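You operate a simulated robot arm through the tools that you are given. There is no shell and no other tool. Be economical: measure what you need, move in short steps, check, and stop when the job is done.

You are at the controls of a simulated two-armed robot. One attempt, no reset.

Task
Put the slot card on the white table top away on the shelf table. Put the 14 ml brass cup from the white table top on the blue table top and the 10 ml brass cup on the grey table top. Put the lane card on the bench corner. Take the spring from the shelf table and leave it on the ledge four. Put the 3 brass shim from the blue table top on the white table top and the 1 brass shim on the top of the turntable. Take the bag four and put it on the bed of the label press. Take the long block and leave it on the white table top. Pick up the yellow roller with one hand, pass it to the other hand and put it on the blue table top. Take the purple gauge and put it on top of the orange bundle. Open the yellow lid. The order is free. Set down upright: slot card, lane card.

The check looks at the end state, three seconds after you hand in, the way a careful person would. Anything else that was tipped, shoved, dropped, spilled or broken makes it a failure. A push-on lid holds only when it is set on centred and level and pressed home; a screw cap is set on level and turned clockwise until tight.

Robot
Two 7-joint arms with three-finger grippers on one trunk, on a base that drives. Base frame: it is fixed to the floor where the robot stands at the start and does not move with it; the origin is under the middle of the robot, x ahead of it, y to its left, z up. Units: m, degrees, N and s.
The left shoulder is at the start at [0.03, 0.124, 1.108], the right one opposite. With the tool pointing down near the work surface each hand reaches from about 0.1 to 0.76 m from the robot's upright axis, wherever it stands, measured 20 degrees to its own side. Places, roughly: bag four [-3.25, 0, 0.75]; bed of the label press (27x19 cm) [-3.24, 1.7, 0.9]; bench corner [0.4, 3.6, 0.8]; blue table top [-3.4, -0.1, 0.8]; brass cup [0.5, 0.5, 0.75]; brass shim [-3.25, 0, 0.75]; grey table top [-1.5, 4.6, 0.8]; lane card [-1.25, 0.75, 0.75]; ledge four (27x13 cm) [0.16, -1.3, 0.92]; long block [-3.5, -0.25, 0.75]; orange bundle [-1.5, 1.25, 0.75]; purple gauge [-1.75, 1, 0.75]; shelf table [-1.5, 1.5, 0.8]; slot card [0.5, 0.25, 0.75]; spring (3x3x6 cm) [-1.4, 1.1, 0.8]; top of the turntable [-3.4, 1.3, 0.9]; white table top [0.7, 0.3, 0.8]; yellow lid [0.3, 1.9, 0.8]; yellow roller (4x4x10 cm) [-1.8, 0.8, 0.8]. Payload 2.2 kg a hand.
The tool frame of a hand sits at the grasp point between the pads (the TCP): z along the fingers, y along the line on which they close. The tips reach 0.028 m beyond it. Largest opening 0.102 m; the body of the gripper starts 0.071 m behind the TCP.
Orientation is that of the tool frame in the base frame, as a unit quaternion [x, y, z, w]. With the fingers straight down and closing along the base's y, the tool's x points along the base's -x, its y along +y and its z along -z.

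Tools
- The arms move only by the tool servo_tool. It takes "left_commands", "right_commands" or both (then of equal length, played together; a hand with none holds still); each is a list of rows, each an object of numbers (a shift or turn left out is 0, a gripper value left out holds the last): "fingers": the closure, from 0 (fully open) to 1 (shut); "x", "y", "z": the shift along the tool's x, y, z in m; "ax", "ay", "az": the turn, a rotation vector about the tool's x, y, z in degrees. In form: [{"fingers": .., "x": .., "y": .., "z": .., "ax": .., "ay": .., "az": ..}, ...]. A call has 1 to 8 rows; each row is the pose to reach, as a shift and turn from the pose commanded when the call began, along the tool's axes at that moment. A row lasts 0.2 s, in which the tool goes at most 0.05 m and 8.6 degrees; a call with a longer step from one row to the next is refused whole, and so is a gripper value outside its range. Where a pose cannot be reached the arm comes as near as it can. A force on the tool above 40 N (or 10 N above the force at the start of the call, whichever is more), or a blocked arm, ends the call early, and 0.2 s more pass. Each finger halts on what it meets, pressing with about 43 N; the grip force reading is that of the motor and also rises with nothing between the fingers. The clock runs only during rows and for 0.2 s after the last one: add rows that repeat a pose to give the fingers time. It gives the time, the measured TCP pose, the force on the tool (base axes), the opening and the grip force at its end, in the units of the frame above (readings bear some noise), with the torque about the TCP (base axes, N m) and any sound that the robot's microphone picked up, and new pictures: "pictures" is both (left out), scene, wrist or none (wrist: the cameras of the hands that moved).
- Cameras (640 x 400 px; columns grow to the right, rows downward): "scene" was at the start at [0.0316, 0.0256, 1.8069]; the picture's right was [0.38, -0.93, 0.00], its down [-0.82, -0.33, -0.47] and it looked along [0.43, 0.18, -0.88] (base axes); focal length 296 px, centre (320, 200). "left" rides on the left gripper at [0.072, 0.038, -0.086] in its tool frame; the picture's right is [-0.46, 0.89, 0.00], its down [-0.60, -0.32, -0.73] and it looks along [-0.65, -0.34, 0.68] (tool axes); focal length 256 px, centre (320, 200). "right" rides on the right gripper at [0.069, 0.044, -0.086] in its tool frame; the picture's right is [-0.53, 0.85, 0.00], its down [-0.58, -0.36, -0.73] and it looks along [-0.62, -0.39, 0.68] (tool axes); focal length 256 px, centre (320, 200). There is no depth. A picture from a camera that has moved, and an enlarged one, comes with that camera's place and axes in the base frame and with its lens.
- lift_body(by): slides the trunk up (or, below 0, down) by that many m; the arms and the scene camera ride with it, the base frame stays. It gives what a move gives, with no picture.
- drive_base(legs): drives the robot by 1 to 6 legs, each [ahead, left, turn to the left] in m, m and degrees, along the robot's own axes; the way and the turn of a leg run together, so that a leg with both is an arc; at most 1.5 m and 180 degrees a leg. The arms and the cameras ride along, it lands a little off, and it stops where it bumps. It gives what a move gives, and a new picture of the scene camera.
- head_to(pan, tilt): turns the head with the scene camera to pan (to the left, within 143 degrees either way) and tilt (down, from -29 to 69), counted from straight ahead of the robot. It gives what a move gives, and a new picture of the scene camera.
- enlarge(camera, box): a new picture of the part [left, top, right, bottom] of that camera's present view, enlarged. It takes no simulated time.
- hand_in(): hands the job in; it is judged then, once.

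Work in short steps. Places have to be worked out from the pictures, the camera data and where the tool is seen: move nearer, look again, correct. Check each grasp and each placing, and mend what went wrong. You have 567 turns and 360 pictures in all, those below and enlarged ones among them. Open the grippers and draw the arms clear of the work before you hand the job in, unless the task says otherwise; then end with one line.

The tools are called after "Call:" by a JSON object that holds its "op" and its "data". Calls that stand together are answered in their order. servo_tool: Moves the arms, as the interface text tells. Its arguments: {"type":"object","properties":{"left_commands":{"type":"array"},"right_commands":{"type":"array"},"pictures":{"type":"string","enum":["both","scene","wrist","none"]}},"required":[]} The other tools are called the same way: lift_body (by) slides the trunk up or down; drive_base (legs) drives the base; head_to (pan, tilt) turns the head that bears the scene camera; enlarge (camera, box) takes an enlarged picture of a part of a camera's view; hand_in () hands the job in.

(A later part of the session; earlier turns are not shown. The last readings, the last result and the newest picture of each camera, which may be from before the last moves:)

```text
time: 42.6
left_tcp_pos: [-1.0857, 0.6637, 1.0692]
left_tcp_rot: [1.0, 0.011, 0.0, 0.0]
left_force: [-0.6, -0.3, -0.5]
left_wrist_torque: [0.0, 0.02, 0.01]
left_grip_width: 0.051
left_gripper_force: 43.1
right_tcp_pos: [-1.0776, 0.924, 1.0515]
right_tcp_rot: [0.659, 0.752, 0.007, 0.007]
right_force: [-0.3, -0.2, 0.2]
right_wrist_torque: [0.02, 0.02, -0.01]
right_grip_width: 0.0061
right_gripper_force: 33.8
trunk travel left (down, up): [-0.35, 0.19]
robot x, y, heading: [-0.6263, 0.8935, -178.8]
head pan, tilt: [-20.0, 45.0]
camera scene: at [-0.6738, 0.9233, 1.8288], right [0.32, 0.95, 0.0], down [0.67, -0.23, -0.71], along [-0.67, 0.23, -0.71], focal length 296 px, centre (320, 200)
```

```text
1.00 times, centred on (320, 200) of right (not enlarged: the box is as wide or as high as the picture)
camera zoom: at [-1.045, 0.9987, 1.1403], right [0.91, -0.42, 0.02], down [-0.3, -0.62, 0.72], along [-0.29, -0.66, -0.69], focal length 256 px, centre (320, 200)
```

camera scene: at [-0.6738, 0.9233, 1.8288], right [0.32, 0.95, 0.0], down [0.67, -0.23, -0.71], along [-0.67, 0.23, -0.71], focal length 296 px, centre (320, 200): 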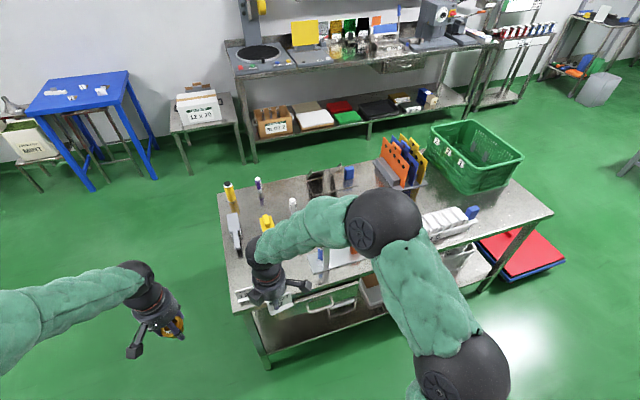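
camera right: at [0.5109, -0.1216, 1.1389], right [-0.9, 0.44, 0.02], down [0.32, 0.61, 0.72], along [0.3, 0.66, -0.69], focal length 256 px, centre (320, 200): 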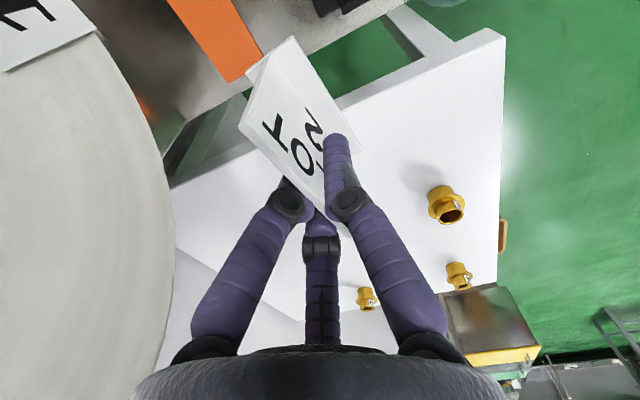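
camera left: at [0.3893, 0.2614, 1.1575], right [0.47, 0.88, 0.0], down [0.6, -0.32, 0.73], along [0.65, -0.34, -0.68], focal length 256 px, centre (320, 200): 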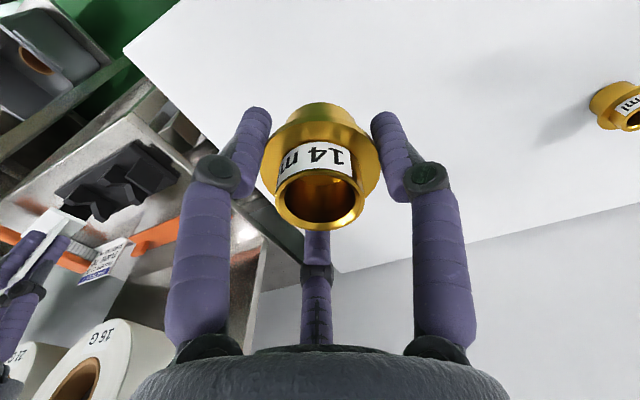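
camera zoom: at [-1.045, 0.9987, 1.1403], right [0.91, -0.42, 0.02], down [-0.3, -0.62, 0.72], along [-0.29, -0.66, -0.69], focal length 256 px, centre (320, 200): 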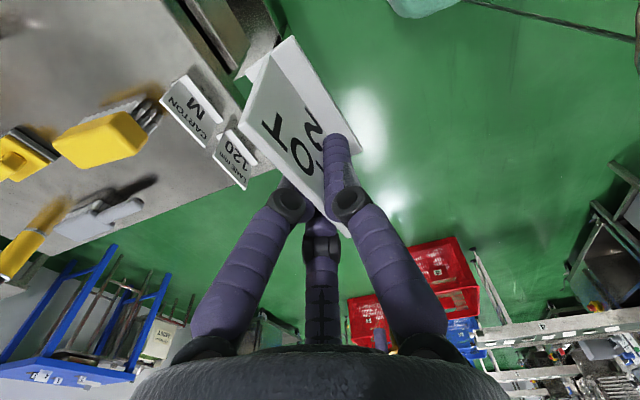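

The left side of the table shows "CARTON M" and "LANE num 120" cards. I'll pull the right arm back so the table is visible.

Call:
{"op": "servo_tool", "data": {"right_commands": [{"y": 0.04, "z": -0.02}, {"y": 0.08, "z": -0.04}, {"y": 0.12, "z": -0.06}, {"y": 0.12, "x": 0.04, "z": -0.06}, {"y": 0.12, "x": 0.08, "z": -0.06}, {"y": 0.12, "x": 0.12, "z": -0.06}], "pictures": "scene"}}

Call:
{"op": "enlarge", "data": {"camera": "scene", "box": [200, 120, 400, 320]}}

Call:
{"op": "enlarge", "data": {"camera": "scene", "box": [300, 100, 560, 280]}}

```text
time: 44.0
left_tcp_pos: [-1.0863, 0.6631, 1.0708]
left_tcp_rot: [1.0, 0.01, 0.0, 0.0]
left_force: [0.3, -1.1, -0.9]
left_wrist_torque: [0.0, -0.01, -0.02]
left_grip_width: 0.0509
left_gripper_force: 43.1
right_tcp_pos: [-0.9794, 1.0626, 1.1102]
right_tcp_rot: [0.659, 0.752, 0.007, 0.008]
right_force: [-0.4, 0.5, -0.8]
right_wrist_torque: [-0.01, 0.03, -0.04]
right_grip_width: 0.0061
right_gripper_force: 32.7
trunk travel left (down, up): [-0.35, 0.19]
robot x, y, heading: [-0.6262, 0.896, -178.6]
head pan, tilt: [-20.0, 45.0]
camera scene: at [-0.6741, 0.9248, 1.8288], right [0.32, 0.95, 0.0], down [0.67, -0.23, -0.71], along [-0.67, 0.23, -0.71], focal length 296 px, centre (320, 200)
```

scene: 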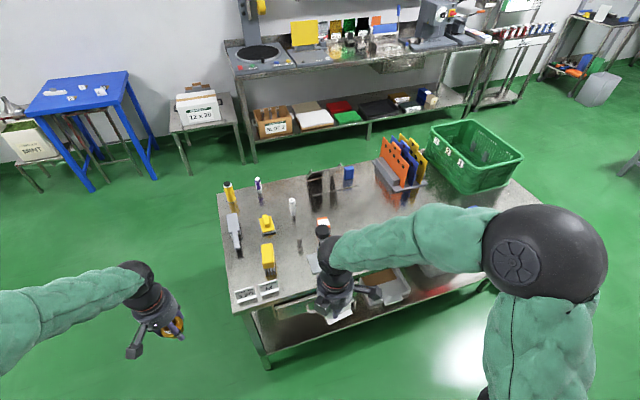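

```text
2.00 times, centred on (300, 220) of scene
camera zoom: at [-0.6741, 0.9248, 1.8288], right [0.32, 0.95, 0.0], down [0.67, -0.23, -0.71], along [-0.67, 0.23, -0.71], focal length 592 px, centre (360, 160)
```

zoom: 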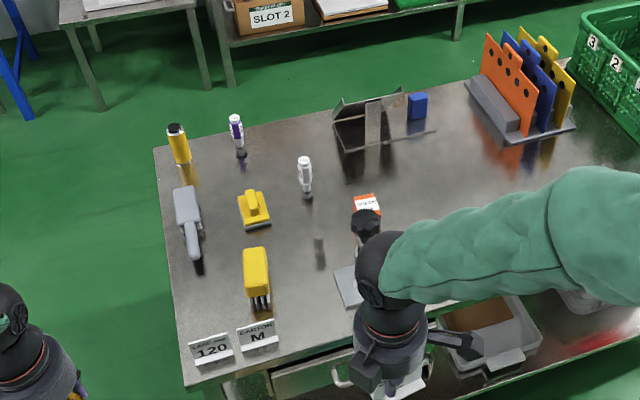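

```text
2.22 times, centred on (430, 190) of scene
camera zoom: at [-0.6741, 0.9248, 1.8288], right [0.32, 0.95, 0.0], down [0.67, -0.23, -0.71], along [-0.67, 0.23, -0.71], focal length 658 px, centre (76, 222)
```

zoom: 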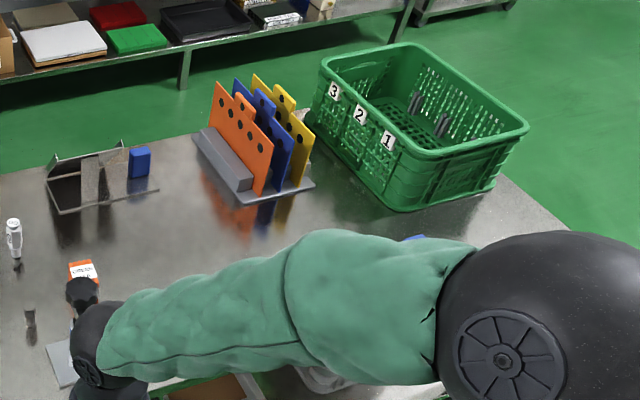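

I've identified the roller (−1.80, 0.84), purple gauge (−1.80, 0.99), spring (−1.39, 1.08), orange bundle (−1.48, 1.22), and LANE 120 at the near corner. There's free space around (−1.45, 1.45) for the slot card, so I'll shift right to reach it.

Call:
{"op": "drive_base", "data": {"legs": [[0.06, -0.42, 0]]}}

```text
time: 46.6
left_tcp_pos: [-1.1568, 1.0898, 1.0698]
left_tcp_rot: [1.0, 0.007, 0.0, 0.0]
left_force: [0.5, 0.3, -1.1]
left_wrist_torque: [0.0, -0.01, 0.02]
left_grip_width: 0.0511
left_gripper_force: 43.3
right_tcp_pos: [-1.047, 1.4858, 1.1108]
right_tcp_rot: [0.661, 0.75, 0.006, 0.008]
right_force: [0.6, 0.7, 0.1]
right_wrist_torque: [-0.02, 0.03, 0.0]
right_grip_width: 0.0062
right_gripper_force: 33.0
trunk travel left (down, up): [-0.35, 0.19]
robot x, y, heading: [-0.6973, 1.3181, -178.9]
head pan, tilt: [-20.0, 45.0]
camera scene: at [-0.7414, 1.347, 1.8288], right [0.33, 0.95, 0.0], down [0.67, -0.23, -0.71], along [-0.67, 0.23, -0.71], focal length 296 px, centre (320, 200)
```

scene: 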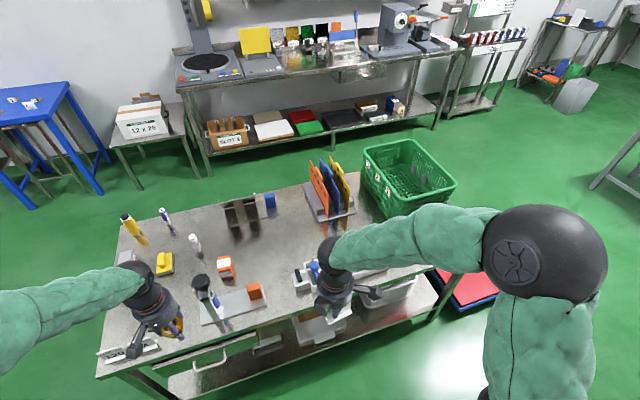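

Call:
{"op": "enlarge", "data": {"camera": "scene", "box": [180, 160, 380, 320]}}

Call:
{"op": "enlarge", "data": {"camera": "left", "box": [0, 0, 320, 200]}}

```text
2.50 times, centred on (280, 240) of scene
camera zoom: at [-0.7414, 1.347, 1.8288], right [0.33, 0.95, 0.0], down [0.67, -0.23, -0.71], along [-0.67, 0.23, -0.71], focal length 741 px, centre (420, 100)
```

zoom: 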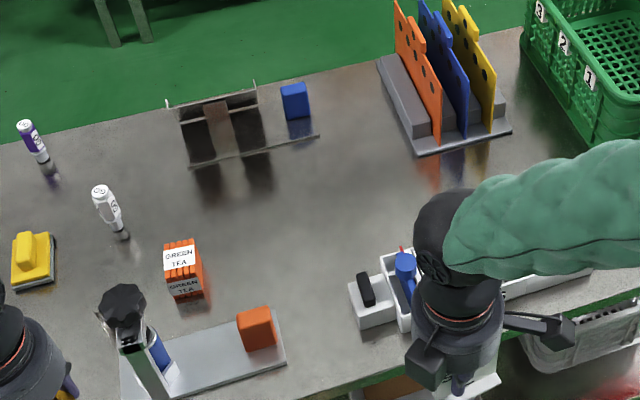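

```text
2.00 times, centred on (160, 100) of left
camera zoom: at [-1.0828, 1.0527, 1.1571], right [-0.45, -0.89, 0.0], down [-0.61, 0.31, 0.73], along [-0.65, 0.33, -0.68], focal length 512 px, centre (640, 400)
```

zoom: 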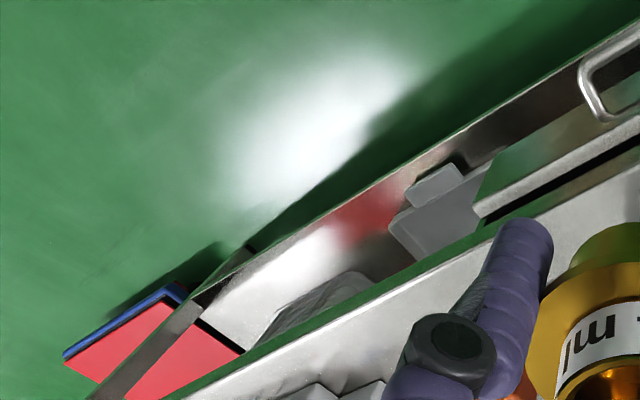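

The free patch is around (−1.45, 1.43), between the bundle and the white boxes. I'll drive 7 cm closer for reach.

Call:
{"op": "drive_base", "data": {"legs": [[0.07, 0.0, -1]]}}

```text
time: 47.6
left_tcp_pos: [-1.2304, 1.0956, 1.0703]
left_tcp_rot: [1.0, -0.001, 0.001, 0.0]
left_force: [-0.6, 1.1, -1.6]
left_wrist_torque: [0.01, -0.01, -0.05]
left_grip_width: 0.0509
left_gripper_force: 43.2
right_tcp_pos: [-1.1148, 1.4907, 1.1112]
right_tcp_rot: [0.668, 0.745, 0.007, 0.007]
right_force: [-0.9, 0.9, -0.1]
right_wrist_torque: [-0.02, -0.07, 0.03]
right_grip_width: 0.0059
right_gripper_force: 33.4
trunk travel left (down, up): [-0.35, 0.19]
robot x, y, heading: [-0.7657, 1.3226, 180.0]
head pan, tilt: [-20.0, 45.0]
camera scene: at [-0.813, 1.3466, 1.8287], right [0.34, 0.94, 0.0], down [0.67, -0.24, -0.71], along [-0.66, 0.24, -0.71], focal length 296 px, centre (320, 200)
```

scene: 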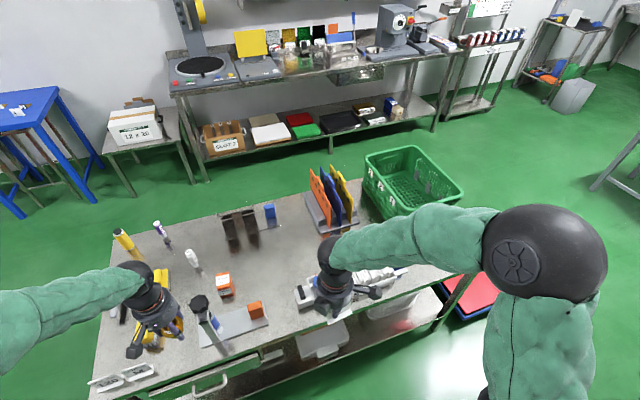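

Moving the card over the free patch at (−1.45, 1.42).

Call:
{"op": "servo_tool", "data": {"right_commands": [{"x": -0.005, "y": -0.048}, {"x": -0.01, "y": -0.096}, {"x": -0.015, "y": -0.144}, {"x": -0.02, "y": -0.192}, {"x": -0.025, "y": -0.24}, {"x": -0.03, "y": -0.288}, {"x": -0.033, "y": -0.335}, {"x": -0.033, "y": -0.341, "z": 0.04}], "pictures": "both"}}

Call:
{"op": "enlarge", "data": {"camera": "scene", "box": [180, 180, 380, 320]}}

```text
time: 49.4
left_tcp_pos: [-1.2291, 1.0959, 1.0706]
left_tcp_rot: [1.0, -0.002, 0.001, 0.0]
left_force: [-0.1, 1.1, -0.8]
left_wrist_torque: [-0.02, -0.03, -0.02]
left_grip_width: 0.0511
left_gripper_force: 42.9
right_tcp_pos: [-1.4511, 1.4251, 1.0658]
right_tcp_rot: [0.668, 0.745, 0.005, 0.007]
right_force: [-0.1, 0.8, 0.9]
right_wrist_torque: [-0.05, -0.04, 0.03]
right_grip_width: 0.0061
right_gripper_force: 33.1
trunk travel left (down, up): [-0.35, 0.19]
robot x, y, heading: [-0.7627, 1.3148, 179.9]
head pan, tilt: [-20.0, 45.0]
camera scene: at [-0.8107, 1.3472, 1.8288], right [0.34, 0.94, 0.0], down [0.66, -0.24, -0.71], along [-0.66, 0.24, -0.71], focal length 296 px, centre (320, 200)
camera right: at [-1.416, 1.4984, 1.1535], right [0.9, -0.44, 0.02], down [-0.31, -0.61, 0.73], along [-0.31, -0.66, -0.69], focal length 256 px, centre (320, 200)
```

scene: 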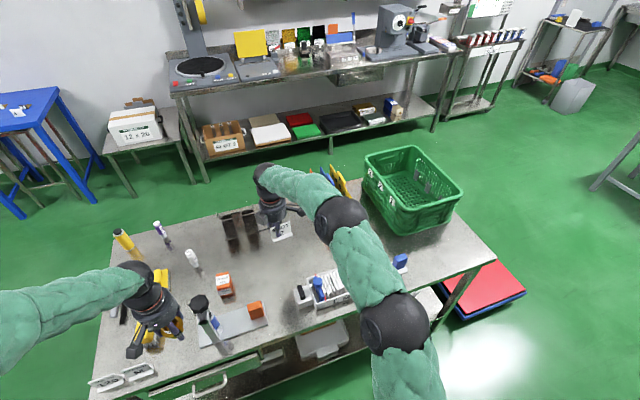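
right: 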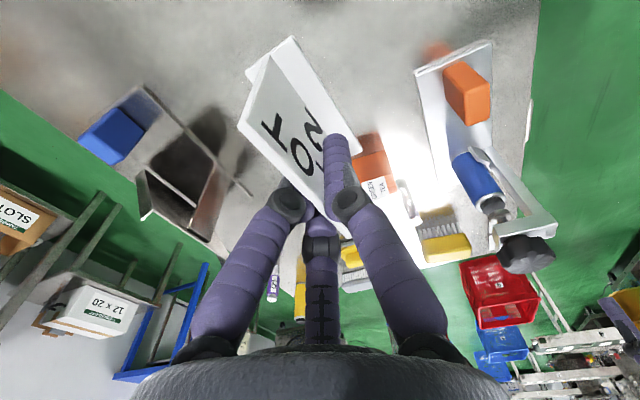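

```text
2.86 times, centred on (280, 250) of scene
camera zoom: at [-0.8107, 1.3472, 1.8288], right [0.34, 0.94, 0.0], down [0.66, -0.24, -0.71], along [-0.66, 0.24, -0.71], focal length 846 px, centre (434, 57)
```

zoom: 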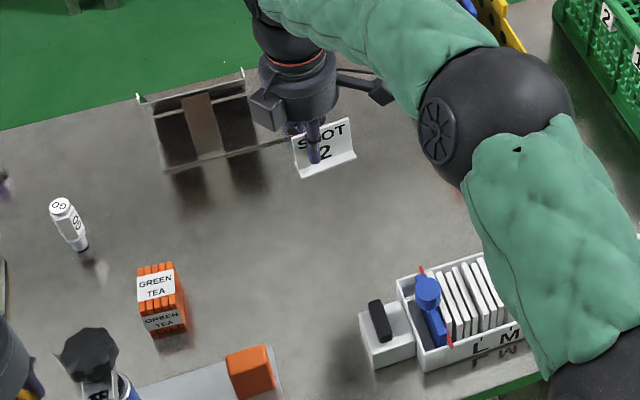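

The card hovers over clear table. I'll descend, then feel for contact in small steps.

Call:
{"op": "servo_tool", "data": {"right_commands": [{"z": 0.045}, {"z": 0.09}, {"z": 0.13}, {"z": 0.155}], "pictures": "none"}}

Call:
{"op": "enlarge", "data": {"camera": "scene", "box": [200, 160, 380, 280]}}

```text
time: 50.4
left_tcp_pos: [-1.2281, 1.0952, 1.0696]
left_tcp_rot: [1.0, -0.001, 0.001, 0.0]
left_force: [0.7, -0.1, -0.9]
left_wrist_torque: [0.01, -0.01, 0.01]
left_grip_width: 0.0509
left_gripper_force: 42.8
right_tcp_pos: [-1.4436, 1.4223, 0.9114]
right_tcp_rot: [0.668, 0.744, 0.006, 0.007]
right_force: [-0.4, 0.4, 0.6]
right_wrist_torque: [0.01, -0.07, 0.01]
right_grip_width: 0.0059
right_gripper_force: 33.5
trunk travel left (down, up): [-0.35, 0.19]
robot x, y, heading: [-0.7661, 1.3131, 179.7]
head pan, tilt: [-20.0, 45.0]
```

```text
3.33 times, centred on (290, 220) of scene
camera zoom: at [-0.8105, 1.3462, 1.8288], right [0.34, 0.94, 0.0], down [0.66, -0.24, -0.71], along [-0.66, 0.24, -0.71], focal length 988 px, centre (420, 133)
```

zoom: 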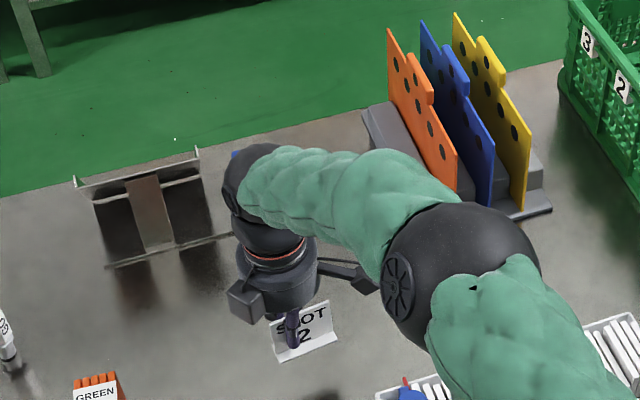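

Continuing down in small steps to feel contact.

Call:
{"op": "servo_tool", "data": {"right_commands": [{"z": 0.004}, {"z": 0.008}, {"z": 0.01}, {"z": 0.01}], "pictures": "none"}}

Call:
{"op": "servo_tool", "data": {"right_commands": [{"z": 0.003}, {"z": 0.006}], "pictures": "none"}}

```text
time: 51.4
left_tcp_pos: [-1.2286, 1.0942, 1.0689]
left_tcp_rot: [1.0, -0.001, 0.001, 0.0]
left_force: [0.1, 0.1, -0.9]
left_wrist_torque: [-0.01, -0.01, 0.02]
left_grip_width: 0.0506
left_gripper_force: 42.7
right_tcp_pos: [-1.4441, 1.4222, 0.9014]
right_tcp_rot: [0.668, 0.744, 0.006, 0.007]
right_force: [-0.3, 0.1, 0.0]
right_wrist_torque: [-0.02, 0.01, 0.0]
right_grip_width: 0.006
right_gripper_force: 33.8
trunk travel left (down, up): [-0.35, 0.19]
robot x, y, heading: [-0.7635, 1.3156, 179.7]
head pan, tilt: [-20.0, 45.0]
```

```text
time: 52.0
left_tcp_pos: [-1.2288, 1.0958, 1.0696]
left_tcp_rot: [1.0, -0.001, 0.001, 0.001]
left_force: [0.4, 0.1, -1.5]
left_wrist_torque: [-0.01, -0.01, 0.01]
left_grip_width: 0.0509
left_gripper_force: 42.6
right_tcp_pos: [-1.4454, 1.4214, 0.895]
right_tcp_rot: [0.668, 0.744, 0.007, 0.007]
right_force: [-0.3, -0.2, 0.0]
right_wrist_torque: [0.02, -0.03, 0.01]
right_grip_width: 0.0059
right_gripper_force: 33.4
trunk travel left (down, up): [-0.35, 0.19]
robot x, y, heading: [-0.7679, 1.3197, 180.1]
head pan, tilt: [-20.0, 45.0]
```

Still free; keep stepping.

Call:
{"op": "servo_tool", "data": {"right_commands": [{"z": 0.003}, {"z": 0.006}, {"z": 0.006}], "pictures": "none"}}

Call:
{"op": "servo_tool", "data": {"right_commands": [{"z": 0.003}, {"z": 0.006}, {"z": 0.006}], "pictures": "none"}}

Call:
{"op": "enlarge", "data": {"camera": "scene", "box": [220, 220, 320, 290]}}

```text
time: 52.8
left_tcp_pos: [-1.2287, 1.0945, 1.0703]
left_tcp_rot: [1.0, -0.001, 0.0, 0.0]
left_force: [-0.9, -0.3, -1.3]
left_wrist_torque: [0.02, -0.01, 0.0]
left_grip_width: 0.0511
left_gripper_force: 43.3
right_tcp_pos: [-1.4447, 1.4229, 0.8892]
right_tcp_rot: [0.668, 0.744, 0.007, 0.007]
right_force: [0.5, -0.1, -0.1]
right_wrist_torque: [-0.04, 0.02, -0.01]
right_grip_width: 0.0058
right_gripper_force: 33.1
trunk travel left (down, up): [-0.35, 0.19]
robot x, y, heading: [-0.7624, 1.3168, 180.2]
head pan, tilt: [-20.0, 45.0]
```

```text
time: 53.6
left_tcp_pos: [-1.2286, 1.0958, 1.0694]
left_tcp_rot: [1.0, -0.001, 0.0, 0.0]
left_force: [0.1, 0.5, -1.0]
left_wrist_torque: [0.01, 0.01, -0.03]
left_grip_width: 0.0515
left_gripper_force: 43.1
right_tcp_pos: [-1.4431, 1.4217, 0.8819]
right_tcp_rot: [0.668, 0.744, 0.006, 0.008]
right_force: [0.0, 0.2, -0.9]
right_wrist_torque: [0.01, 0.01, 0.01]
right_grip_width: 0.006
right_gripper_force: 32.9
trunk travel left (down, up): [-0.35, 0.19]
robot x, y, heading: [-0.767, 1.3179, 180.1]
head pan, tilt: [-20.0, 45.0]
```

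```text
5.71 times, centred on (270, 255) of scene
camera zoom: at [-0.8102, 1.3463, 1.8288], right [0.34, 0.94, 0.0], down [0.66, -0.24, -0.71], along [-0.66, 0.24, -0.71], focal length 1693 px, centre (606, -114)
```

zoom: 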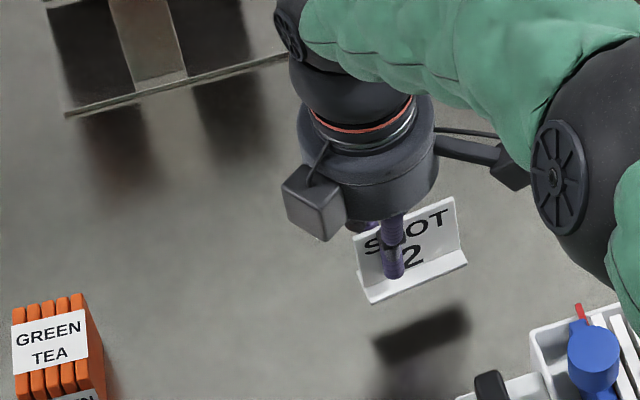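

The reflection shows the foot still about 2–3 cm above the table. I'll continue down.

Call:
{"op": "servo_tool", "data": {"right_commands": [{"z": 0.005}, {"z": 0.01}, {"z": 0.013}, {"z": 0.013}], "pictures": "none"}}

Call:
{"op": "servo_tool", "data": {"right_commands": [{"z": 0.002}, {"z": 0.004}, {"z": 0.006}], "pictures": "none"}}

Call:
{"op": "enlarge", "data": {"camera": "scene", "box": [220, 220, 320, 290]}}

```text
time: 54.6
left_tcp_pos: [-1.2284, 1.0964, 1.0712]
left_tcp_rot: [1.0, -0.001, 0.0, 0.0]
left_force: [-0.1, -0.3, -1.1]
left_wrist_torque: [-0.01, 0.03, 0.01]
left_grip_width: 0.0511
left_gripper_force: 43.2
right_tcp_pos: [-1.4422, 1.4218, 0.8699]
right_tcp_rot: [0.669, 0.743, 0.006, 0.007]
right_force: [0.4, 0.9, -0.3]
right_wrist_torque: [0.0, -0.03, 0.01]
right_grip_width: 0.006
right_gripper_force: 33.3
trunk travel left (down, up): [-0.35, 0.19]
robot x, y, heading: [-0.7646, 1.3151, 180.0]
head pan, tilt: [-20.0, 45.0]
```

```text
time: 55.4
left_tcp_pos: [-1.229, 1.0956, 1.0704]
left_tcp_rot: [1.0, -0.001, 0.001, 0.0]
left_force: [-0.2, 0.7, -1.6]
left_wrist_torque: [0.02, 0.0, -0.01]
left_grip_width: 0.0511
left_gripper_force: 43.3
right_tcp_pos: [-1.4431, 1.4209, 0.8623]
right_tcp_rot: [0.668, 0.744, 0.008, 0.008]
right_force: [0.7, -0.7, -0.5]
right_wrist_torque: [-0.02, -0.01, -0.02]
right_grip_width: 0.006
right_gripper_force: 33.3
trunk travel left (down, up): [-0.35, 0.19]
robot x, y, heading: [-0.7667, 1.314, 179.7]
head pan, tilt: [-20.0, 45.0]
```

```text
5.71 times, centred on (270, 255) of scene
camera zoom: at [-0.8103, 1.3463, 1.8288], right [0.34, 0.94, 0.0], down [0.66, -0.24, -0.71], along [-0.66, 0.24, -0.71], focal length 1693 px, centre (606, -114)
```

zoom: 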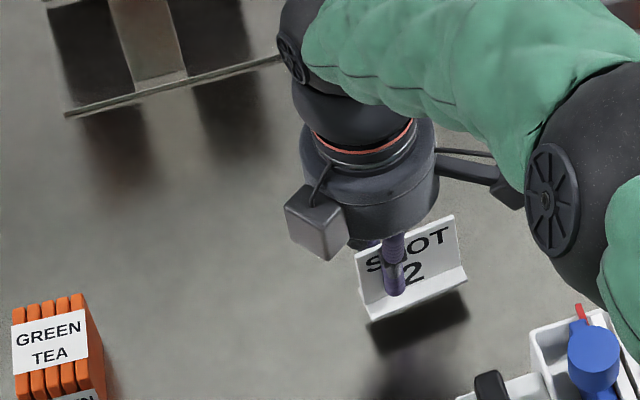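

About 1 cm left.

Call:
{"op": "servo_tool", "data": {"right_commands": [{"z": 0.003}, {"z": 0.006}, {"z": 0.006}], "pictures": "none"}}

Call:
{"op": "servo_tool", "data": {"right_commands": [{"z": 0.002}, {"z": 0.004}, {"z": 0.004}], "pictures": "none"}}

Call:
{"op": "enlarge", "data": {"camera": "scene", "box": [220, 220, 320, 290]}}

```text
time: 56.2
left_tcp_pos: [-1.2281, 1.0963, 1.0705]
left_tcp_rot: [1.0, -0.001, 0.001, -0.001]
left_force: [-0.4, -0.7, -1.1]
left_wrist_torque: [0.01, 0.02, -0.03]
left_grip_width: 0.0508
left_gripper_force: 42.5
right_tcp_pos: [-1.4433, 1.4208, 0.859]
right_tcp_rot: [0.669, 0.744, 0.006, 0.007]
right_force: [-0.5, -0.8, -0.9]
right_wrist_torque: [0.0, -0.01, 0.01]
right_grip_width: 0.0061
right_gripper_force: 32.9
trunk travel left (down, up): [-0.35, 0.19]
robot x, y, heading: [-0.7648, 1.3156, 179.8]
head pan, tilt: [-20.0, 45.0]
```

```text
time: 57.0
left_tcp_pos: [-1.2286, 1.0952, 1.0699]
left_tcp_rot: [1.0, -0.001, 0.001, 0.0]
left_force: [0.0, -0.2, -0.9]
left_wrist_torque: [0.02, -0.01, -0.01]
left_grip_width: 0.0512
left_gripper_force: 42.7
right_tcp_pos: [-1.4445, 1.4225, 0.853]
right_tcp_rot: [0.668, 0.744, 0.007, 0.007]
right_force: [-0.3, 0.7, -0.2]
right_wrist_torque: [0.02, -0.03, 0.02]
right_grip_width: 0.0059
right_gripper_force: 33.2
trunk travel left (down, up): [-0.35, 0.19]
robot x, y, heading: [-0.7674, 1.3168, 179.8]
head pan, tilt: [-20.0, 45.0]
```

```text
5.71 times, centred on (270, 255) of scene
camera zoom: at [-0.8103, 1.3463, 1.8288], right [0.34, 0.94, 0.0], down [0.66, -0.24, -0.71], along [-0.66, 0.24, -0.71], focal length 1693 px, centre (606, -114)
```

zoom: 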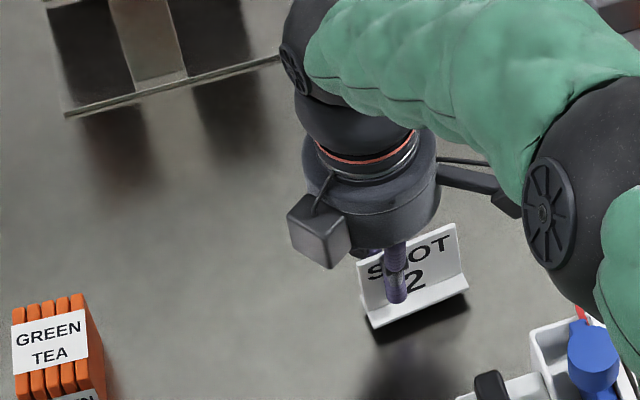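

Very close now; final small steps.

Call:
{"op": "servo_tool", "data": {"right_commands": [{"z": 0.002}, {"z": 0.004}, {"z": 0.004}], "pictures": "none"}}

Call:
{"op": "servo_tool", "data": {"right_commands": [{"z": 0.001}, {"z": 0.003}, {"z": 0.003}], "pictures": "none"}}

Call:
{"op": "enlarge", "data": {"camera": "scene", "box": [220, 220, 320, 290]}}

```text
time: 57.8
left_tcp_pos: [-1.2292, 1.0945, 1.0691]
left_tcp_rot: [1.0, -0.001, 0.0, 0.0]
left_force: [-0.1, -0.3, -1.9]
left_wrist_torque: [0.02, -0.02, 0.02]
left_grip_width: 0.0509
left_gripper_force: 42.6
right_tcp_pos: [-1.4426, 1.4204, 0.8492]
right_tcp_rot: [0.668, 0.744, 0.006, 0.007]
right_force: [0.0, -0.9, -0.3]
right_wrist_torque: [0.01, -0.02, -0.02]
right_grip_width: 0.0059
right_gripper_force: 32.7
trunk travel left (down, up): [-0.35, 0.19]
robot x, y, heading: [-0.7668, 1.3179, 180.0]
head pan, tilt: [-20.0, 45.0]
```

```text
time: 58.6
left_tcp_pos: [-1.2295, 1.095, 1.0707]
left_tcp_rot: [1.0, -0.001, 0.001, 0.0]
left_force: [-0.3, 0.0, -1.8]
left_wrist_torque: [-0.01, -0.01, 0.0]
left_grip_width: 0.051
left_gripper_force: 42.5
right_tcp_pos: [-1.4439, 1.4213, 0.8461]
right_tcp_rot: [0.668, 0.744, 0.007, 0.008]
right_force: [0.4, -0.9, -0.7]
right_wrist_torque: [-0.03, -0.01, 0.0]
right_grip_width: 0.006
right_gripper_force: 33.9
trunk travel left (down, up): [-0.35, 0.19]
robot x, y, heading: [-0.765, 1.3172, 180.0]
head pan, tilt: [-20.0, 45.0]
```

```text
5.71 times, centred on (270, 255) of scene
camera zoom: at [-0.8102, 1.3463, 1.8288], right [0.34, 0.94, 0.0], down [0.66, -0.24, -0.71], along [-0.66, 0.24, -0.71], focal length 1693 px, centre (606, -114)
```

zoom: 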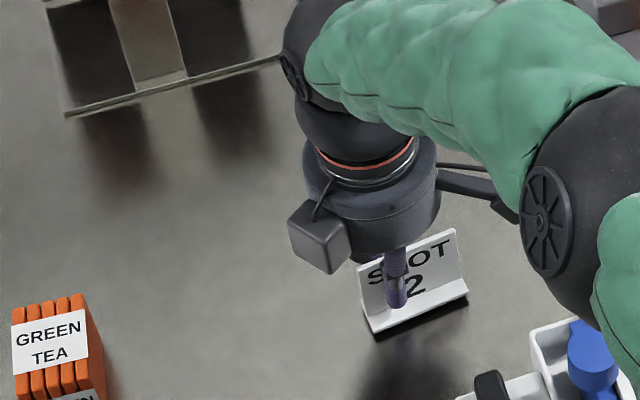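

Call:
{"op": "servo_tool", "data": {"right_commands": [{"z": 0.002}, {"z": 0.004}, {"z": 0.004}], "pictures": "none"}}

Call:
{"op": "servo_tool", "data": {"right_commands": [{"z": 0.002}, {"z": 0.004}, {"z": 0.004}], "pictures": "none"}}

```text
time: 59.4
left_tcp_pos: [-1.2279, 1.0951, 1.0708]
left_tcp_rot: [1.0, -0.001, 0.001, 0.0]
left_force: [-0.5, 0.7, -0.8]
left_wrist_torque: [-0.02, 0.0, -0.03]
left_grip_width: 0.0509
left_gripper_force: 43.2
right_tcp_pos: [-1.4431, 1.4211, 0.8425]
right_tcp_rot: [0.668, 0.744, 0.007, 0.008]
right_force: [-0.7, 0.8, -0.3]
right_wrist_torque: [-0.02, 0.01, -0.01]
right_grip_width: 0.006
right_gripper_force: 33.2
trunk travel left (down, up): [-0.35, 0.19]
robot x, y, heading: [-0.7661, 1.3172, 180.0]
head pan, tilt: [-20.0, 45.0]
```

```text
time: 60.2
left_tcp_pos: [-1.2269, 1.096, 1.0703]
left_tcp_rot: [1.0, -0.001, 0.0, 0.0]
left_force: [1.0, -0.8, -1.5]
left_wrist_torque: [-0.04, 0.0, -0.01]
left_grip_width: 0.0509
left_gripper_force: 43.2
right_tcp_pos: [-1.4424, 1.4221, 0.8403]
right_tcp_rot: [0.667, 0.745, 0.004, 0.005]
right_force: [1.5, 1.3, 16.4]
right_wrist_torque: [-0.38, 0.02, 0.05]
right_grip_width: 0.0059
right_gripper_force: 32.7
trunk travel left (down, up): [-0.35, 0.19]
robot x, y, heading: [-0.7629, 1.314, 179.9]
head pan, tilt: [-20.0, 45.0]
```

Contact at 16 N. Releasing the card by opening partway and rising straight up.

Call:
{"op": "servo_tool", "data": {"right_commands": [{"fingers": 0.9, "z": -0.001}, {"fingers": 0.75, "z": -0.001}, {"fingers": 0.6, "z": -0.001}, {"fingers": 0.5, "z": -0.001}, {"fingers": 0.5, "z": -0.04}, {"fingers": 0.5, "z": -0.08}, {"fingers": 0.5, "z": -0.12}], "pictures": "wrist"}}

Call:
{"op": "enlarge", "data": {"camera": "scene", "box": [220, 220, 320, 290]}}

```text
time: 61.8
left_tcp_pos: [-1.2277, 1.0954, 1.0698]
left_tcp_rot: [1.0, -0.001, 0.0, 0.0]
left_force: [0.3, 0.3, -1.2]
left_wrist_torque: [0.02, 0.01, -0.01]
left_grip_width: 0.0509
left_gripper_force: 43.1
right_tcp_pos: [-1.4426, 1.4196, 0.957]
right_tcp_rot: [0.667, 0.745, 0.007, 0.007]
right_force: [0.8, -0.7, 0.3]
right_wrist_torque: [-0.01, 0.08, 0.0]
right_grip_width: 0.051
right_gripper_force: 0.0
trunk travel left (down, up): [-0.35, 0.19]
robot x, y, heading: [-0.7658, 1.3146, 179.9]
head pan, tilt: [-20.0, 45.0]
camera right: at [-1.4091, 1.4937, 1.0458], right [0.9, -0.44, 0.02], down [-0.31, -0.61, 0.72], along [-0.31, -0.66, -0.69], focal length 256 px, centre (320, 200)
```

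right: 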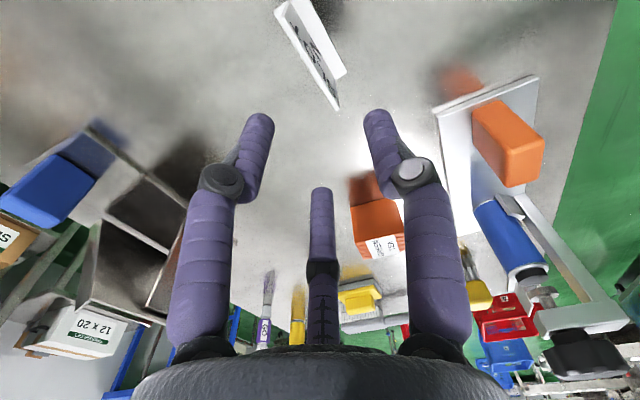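

```text
5.71 times, centred on (270, 255) of scene
camera zoom: at [-0.8089, 1.3462, 1.8289], right [0.34, 0.94, 0.0], down [0.66, -0.24, -0.71], along [-0.66, 0.24, -0.71], focal length 1693 px, centre (606, -114)
```

zoom: 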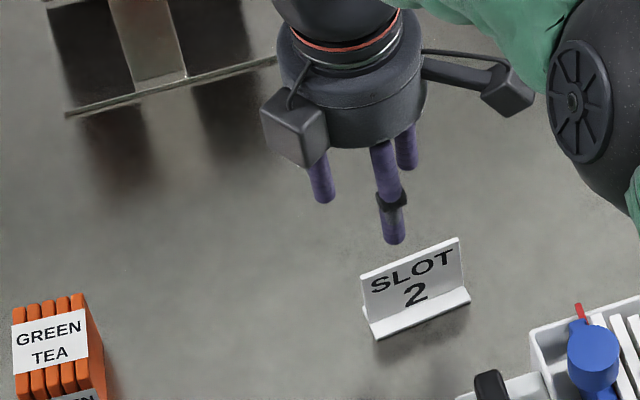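

The slot card stands upright. Next is the purple gauge; I'll look closely at the gauge, bundle and spring area.

Call:
{"op": "enlarge", "data": {"camera": "scene", "box": [100, 200, 260, 300]}}

Call:
{"op": "enlarge", "data": {"camera": "scene", "box": [170, 260, 290, 360]}}

```text
4.00 times, centred on (180, 250) of scene
camera zoom: at [-0.8089, 1.3462, 1.8289], right [0.34, 0.94, 0.0], down [0.66, -0.24, -0.71], along [-0.66, 0.24, -0.71], focal length 1185 px, centre (880, 0)
```

zoom: 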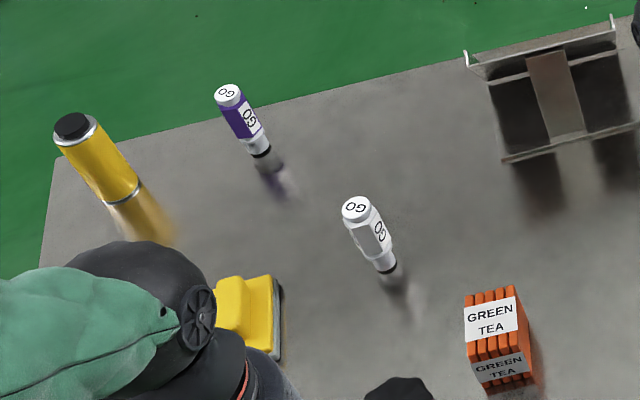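

```text
4.00 times, centred on (230, 310) of scene
camera zoom: at [-0.8089, 1.3462, 1.8289], right [0.34, 0.94, 0.0], down [0.66, -0.24, -0.71], along [-0.66, 0.24, -0.71], focal length 1185 px, centre (680, -240)
```

zoom: 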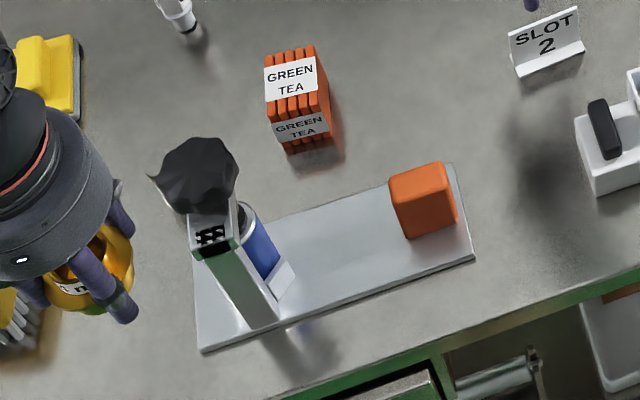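

The gauge stands upright at about (−1.79, 0.98), 10 cm tall, and the roller at (−1.78, 0.84); both are near the west edge. I'll retract the right hand and drive around to the west side facing +x.

Call:
{"op": "servo_tool", "data": {"right_commands": [{"z": -0.05}, {"z": -0.1}, {"z": -0.13, "y": 0.03}, {"z": -0.13, "y": 0.08}, {"z": -0.13, "y": 0.13}, {"z": -0.13, "y": 0.18}, {"z": -0.13, "y": 0.23}, {"z": -0.13, "y": 0.28}], "left_commands": [{}, {}, {}, {"y": 0.03}, {"y": 0.06}, {"x": 0.04, "y": 0.06}, {"x": 0.08, "y": 0.06}, {"x": 0.12, "y": 0.06}], "pictures": "none"}}

Call:
{"op": "drive_base", "data": {"legs": [[-0.2, 0, 0], [0, 1.2, 0], [1.5, 0, 0]]}}

```text
time: 63.6
left_tcp_pos: [-1.1057, 1.0366, 1.0731]
left_tcp_rot: [1.0, 0.0, -0.001, 0.0]
left_force: [0.3, 0.5, -1.1]
left_wrist_torque: [0.0, 0.03, 0.03]
left_grip_width: 0.0509
left_gripper_force: 43.1
right_tcp_pos: [-1.1675, 1.4539, 1.0965]
right_tcp_rot: [0.668, 0.744, 0.007, 0.006]
right_force: [0.3, -0.1, 0.9]
right_wrist_torque: [-0.03, 0.05, -0.02]
right_grip_width: 0.0509
right_gripper_force: 0.1
trunk travel left (down, up): [-0.35, 0.19]
robot x, y, heading: [-0.7638, 1.3203, 179.8]
head pan, tilt: [-20.0, 45.0]
```

```text
time: 78.0
left_tcp_pos: [-2.4514, -0.0781, 1.0709]
left_tcp_rot: [0.999, -0.039, 0.0, 0.0]
left_force: [-0.1, -0.4, -1.1]
left_wrist_torque: [0.01, 0.03, 0.01]
left_grip_width: 0.0511
left_gripper_force: 42.9
right_tcp_pos: [-2.482, 0.3423, 1.0967]
right_tcp_rot: [0.696, 0.718, 0.007, 0.008]
right_force: [-0.1, 0.0, 0.9]
right_wrist_torque: [0.01, -0.02, 0.01]
right_grip_width: 0.0511
right_gripper_force: 0.1
trunk travel left (down, up): [-0.35, 0.19]
robot x, y, heading: [-2.0836, 0.174, 175.3]
head pan, tilt: [-20.0, 45.0]
camera scene: at [-2.1302, 0.2085, 1.8288], right [0.41, 0.91, 0.0], down [0.64, -0.29, -0.71], along [-0.64, 0.29, -0.71], focal length 296 px, centre (320, 200)
```

scene: 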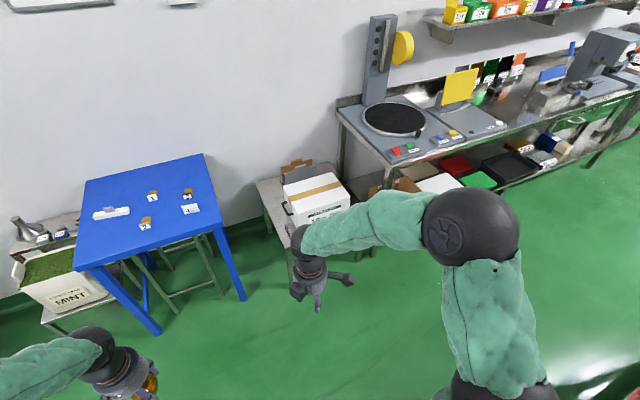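

Now forward a bit, turn around to face +x, and slide up to the west side of the shelf table.

Call:
{"op": "drive_base", "data": {"legs": [[0.25, 0, 0], [0, 0, -175.3], [0, 0.95, 0]]}}

Call:
{"op": "head_to", "data": {"pan": -10, "tilt": 55}}

```text
time: 91.5
left_tcp_pos: [-2.0858, 1.4592, 1.0711]
left_tcp_rot: [-0.038, 0.999, -0.001, -0.001]
left_force: [0.2, 0.2, -1.0]
left_wrist_torque: [0.01, 0.02, 0.01]
left_grip_width: 0.0511
left_gripper_force: 43.1
right_tcp_pos: [-1.9894, 1.0477, 1.0977]
right_tcp_rot: [0.77, -0.637, -0.007, 0.007]
right_force: [-0.5, -0.3, -0.3]
right_wrist_torque: [0.02, 0.01, 0.0]
right_grip_width: 0.0508
right_gripper_force: 0.1
trunk travel left (down, up): [-0.35, 0.19]
robot x, y, heading: [-2.4053, 1.1514, 4.5]
head pan, tilt: [-20.0, 45.0]
camera scene: at [-2.3548, 1.1284, 1.8288], right [-0.27, -0.96, 0.0], down [-0.68, 0.19, -0.71], along [0.68, -0.19, -0.71], focal length 296 px, centre (320, 200)
```

scene: 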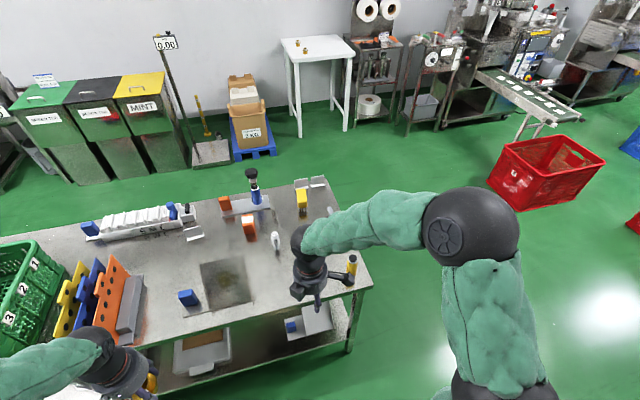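

```text
time: 92.2
left_tcp_pos: [-2.086, 1.4575, 1.0721]
left_tcp_rot: [-0.039, 0.999, 0.0, -0.001]
left_force: [-0.3, -0.2, -0.5]
left_wrist_torque: [0.03, -0.02, 0.05]
left_grip_width: 0.0511
left_gripper_force: 42.8
right_tcp_pos: [-1.9894, 1.0483, 1.0973]
right_tcp_rot: [0.77, -0.637, -0.007, 0.009]
right_force: [0.8, -0.1, -1.0]
right_wrist_torque: [0.0, -0.01, 0.01]
right_grip_width: 0.0512
right_gripper_force: 0.0
trunk travel left (down, up): [-0.35, 0.19]
robot x, y, heading: [-2.4067, 1.1501, 4.5]
head pan, tilt: [-10.0, 55.0]
camera scene: at [-2.3613, 1.1424, 1.8154], right [-0.1, -1.0, 0.0], down [-0.82, 0.08, -0.57], along [0.57, -0.06, -0.82], focal length 296 px, centre (320, 200)
```

scene: 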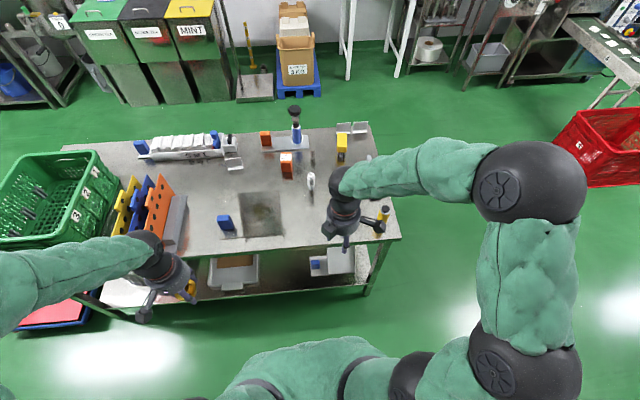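

West edge is about x = −1.86. I'll move ahead slightly, squared up, to reach the gauge with the right hand.

Call:
{"op": "drive_base", "data": {"legs": [[0.12, 0.02, -4.5]]}}

Call:
{"op": "enlarge", "data": {"camera": "right", "box": [0, 0, 640, 400]}}

```text
time: 93.5
left_tcp_pos: [-1.9422, 1.4582, 1.071]
left_tcp_rot: [0.0, 1.0, 0.0, 0.0]
left_force: [0.6, 0.1, -2.0]
left_wrist_torque: [-0.01, 0.05, 0.01]
left_grip_width: 0.0513
left_gripper_force: 43.4
right_tcp_pos: [-1.8766, 1.0405, 1.097]
right_tcp_rot: [0.745, -0.667, -0.007, 0.007]
right_force: [-0.3, -0.5, -0.2]
right_wrist_torque: [0.01, 0.04, 0.03]
right_grip_width: 0.0511
right_gripper_force: 0.1
trunk travel left (down, up): [-0.35, 0.19]
robot x, y, heading: [-2.2851, 1.1757, 0.1]
head pan, tilt: [-10.0, 55.0]
camera scene: at [-2.2408, 1.1639, 1.8154], right [-0.17, -0.98, 0.0], down [-0.81, 0.14, -0.57], along [0.56, -0.1, -0.82], focal length 296 px, centre (320, 200)
```

scene: 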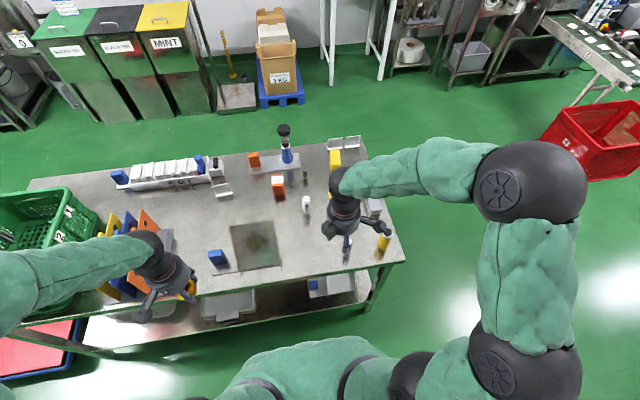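

```text
1.00 times, centred on (320, 200) of right (not enlarged: the box is as wide or as high as the picture)
camera zoom: at [-1.912, 0.967, 1.1851], right [-0.9, 0.44, 0.02], down [0.31, 0.61, 0.72], along [0.31, 0.66, -0.69], focal length 256 px, centre (320, 200)
```

zoom: 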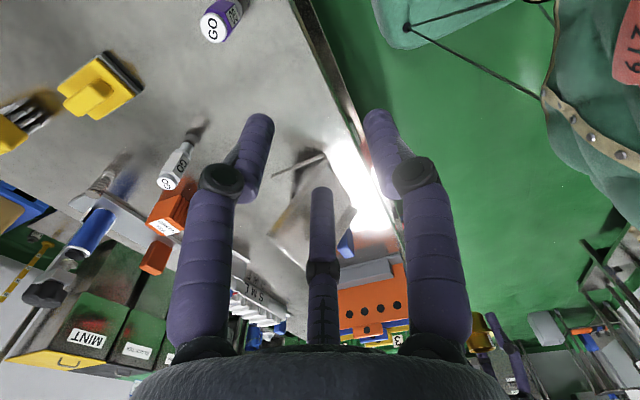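

The gauge top is at about (−1.792, 0.984). Moving above it with the fingers open.

Call:
{"op": "servo_tool", "data": {"right_commands": [{"x": 0.02, "y": -0.025, "fingers": 0.2}, {"x": 0.04, "y": -0.05}, {"x": 0.066, "y": -0.078}, {"x": 0.066, "y": -0.078, "z": 0.05}, {"x": 0.066, "y": -0.078, "z": 0.1}, {"x": 0.066, "y": -0.078, "z": 0.14}, {"x": 0.066, "y": -0.078, "z": 0.17}], "pictures": "wrist"}}

```text
time: 95.0
left_tcp_pos: [-1.9411, 1.4575, 1.07]
left_tcp_rot: [0.0, 1.0, 0.0, -0.001]
left_force: [-0.6, -0.3, -0.4]
left_wrist_torque: [0.03, 0.03, -0.01]
left_grip_width: 0.0508
left_gripper_force: 43.2
right_tcp_pos: [-1.7992, 0.9806, 0.9216]
right_tcp_rot: [0.745, -0.667, -0.007, 0.007]
right_force: [0.6, -0.1, 0.0]
right_wrist_torque: [0.01, 0.02, 0.02]
right_grip_width: 0.0814
right_gripper_force: 0.1
trunk travel left (down, up): [-0.35, 0.19]
robot x, y, heading: [-2.2807, 1.1778, 0.2]
head pan, tilt: [-10.0, 55.0]
camera right: at [-1.8331, 0.9074, 1.011], right [-0.9, 0.44, 0.02], down [0.31, 0.61, 0.73], along [0.31, 0.66, -0.69], focal length 256 px, centre (320, 200)
```

right: 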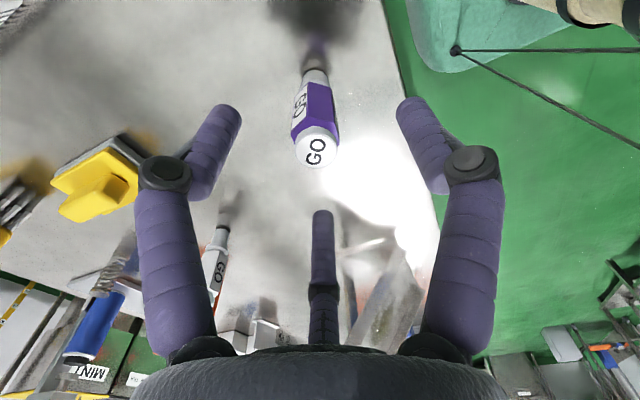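

Gauge is nearly centred. I'll descend around it and close.

Call:
{"op": "servo_tool", "data": {"right_commands": [{"x": -0.004, "y": -0.005, "z": 0.03}, {"x": -0.004, "y": -0.005, "z": 0.064}, {"x": -0.004, "y": -0.005, "z": 0.064, "fingers": 0.4}, {"x": -0.004, "y": -0.005, "z": 0.064, "fingers": 0.6}, {"x": -0.004, "y": -0.005, "z": 0.064, "fingers": 0.8}, {"x": -0.004, "y": -0.005, "z": 0.064, "fingers": 1}, {"x": -0.004, "y": -0.005, "z": 0.064, "fingers": 1}], "pictures": "wrist"}}

```text
time: 96.7
left_tcp_pos: [-1.9427, 1.4562, 1.072]
left_tcp_rot: [0.0, 1.0, 0.0, -0.001]
left_force: [-0.3, -0.3, -1.1]
left_wrist_torque: [0.01, 0.01, 0.04]
left_grip_width: 0.0507
left_gripper_force: 42.6
right_tcp_pos: [-1.7922, 0.9883, 0.8591]
right_tcp_rot: [0.745, -0.667, -0.008, 0.008]
right_force: [0.2, -0.6, -0.7]
right_wrist_torque: [0.02, 0.01, -0.01]
right_grip_width: 0.0303
right_gripper_force: 43.1
trunk travel left (down, up): [-0.35, 0.19]
robot x, y, heading: [-2.2855, 1.1771, -0.0]
head pan, tilt: [-10.0, 55.0]
camera right: at [-1.8268, 0.9149, 0.948], right [-0.9, 0.44, 0.02], down [0.31, 0.61, 0.72], along [0.31, 0.66, -0.69], focal length 256 px, centre (320, 200)
```

right: 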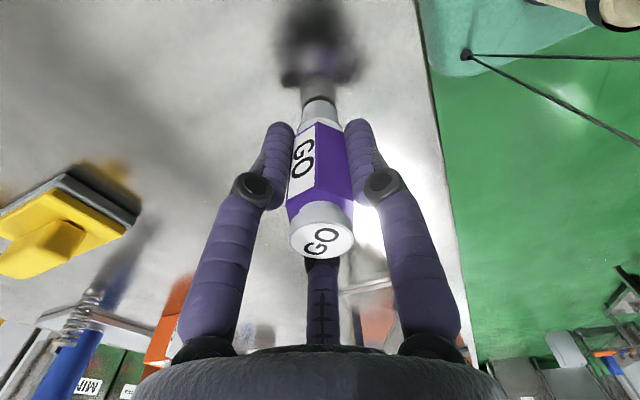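

Held at 30 mm. Lifting, then moving towards the orange bundle to test the reach.

Call:
{"op": "servo_tool", "data": {"right_commands": [{"z": -0.04}, {"z": -0.08}, {"z": -0.12}, {"z": -0.15}, {"x": -0.02, "y": -0.04, "z": -0.16}, {"x": -0.04, "y": -0.08, "z": -0.16}, {"x": -0.06, "y": -0.12, "z": -0.16}, {"x": -0.08, "y": -0.16, "z": -0.16}], "pictures": "none"}}

Call:
{"op": "servo_tool", "data": {"right_commands": [{"x": -0.02, "y": -0.04}, {"x": -0.04, "y": -0.08}, {"x": -0.06, "y": -0.12}, {"x": -0.08, "y": -0.16}, {"x": -0.099, "y": -0.199}], "pictures": "both"}}

```text
time: 98.5
left_tcp_pos: [-1.9421, 1.4571, 1.0717]
left_tcp_rot: [0.0, 1.0, -0.001, -0.001]
left_force: [0.7, -0.3, -1.1]
left_wrist_torque: [-0.03, 0.02, -0.01]
left_grip_width: 0.0512
left_gripper_force: 42.9
right_tcp_pos: [-1.6396, 1.0836, 1.0168]
right_tcp_rot: [0.745, -0.667, -0.007, 0.007]
right_force: [-0.1, -0.9, -1.4]
right_wrist_torque: [-0.01, 0.05, -0.04]
right_grip_width: 0.0302
right_gripper_force: 42.9
trunk travel left (down, up): [-0.35, 0.19]
robot x, y, heading: [-2.2848, 1.1731, 0.2]
head pan, tilt: [-10.0, 55.0]
```

```text
time: 99.7
left_tcp_pos: [-1.9423, 1.4572, 1.0714]
left_tcp_rot: [0.0, 1.0, 0.0, -0.001]
left_force: [-0.9, -0.2, -2.1]
left_wrist_torque: [0.01, -0.02, -0.02]
left_grip_width: 0.051
left_gripper_force: 43.0
right_tcp_pos: [-1.5536, 1.1599, 1.0139]
right_tcp_rot: [0.745, -0.667, -0.008, 0.007]
right_force: [0.7, 0.1, -2.0]
right_wrist_torque: [-0.01, -0.02, 0.01]
right_grip_width: 0.0297
right_gripper_force: 43.5
right hand out of reach, approached as far as the arm can: row 3, 4, 5
trunk travel left (down, up): [-0.35, 0.19]
robot x, y, heading: [-2.2859, 1.1729, 0.1]
head pan, tilt: [-10.0, 55.0]
camera scene: at [-2.2415, 1.1645, 1.8154], right [-0.17, -0.98, 0.0], down [-0.81, 0.14, -0.57], along [0.56, -0.1, -0.82], focal length 296 px, centre (320, 200)
camera right: at [-1.5872, 1.086, 1.1028], right [-0.9, 0.44, 0.02], down [0.31, 0.61, 0.72], along [0.31, 0.66, -0.69], focal length 256 px, centre (320, 200)
```

scene: 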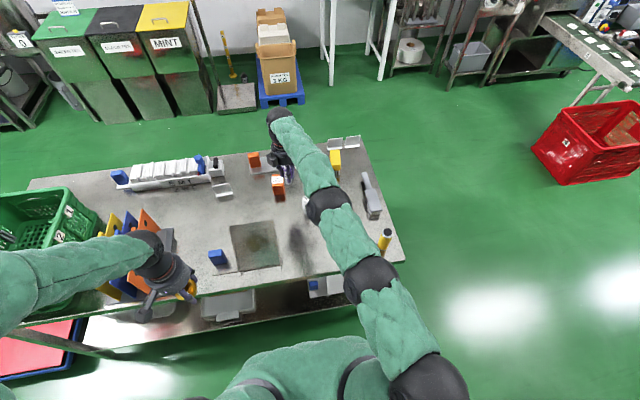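
right: 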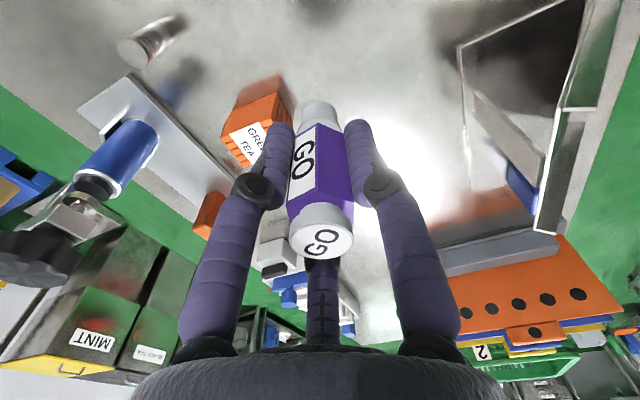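

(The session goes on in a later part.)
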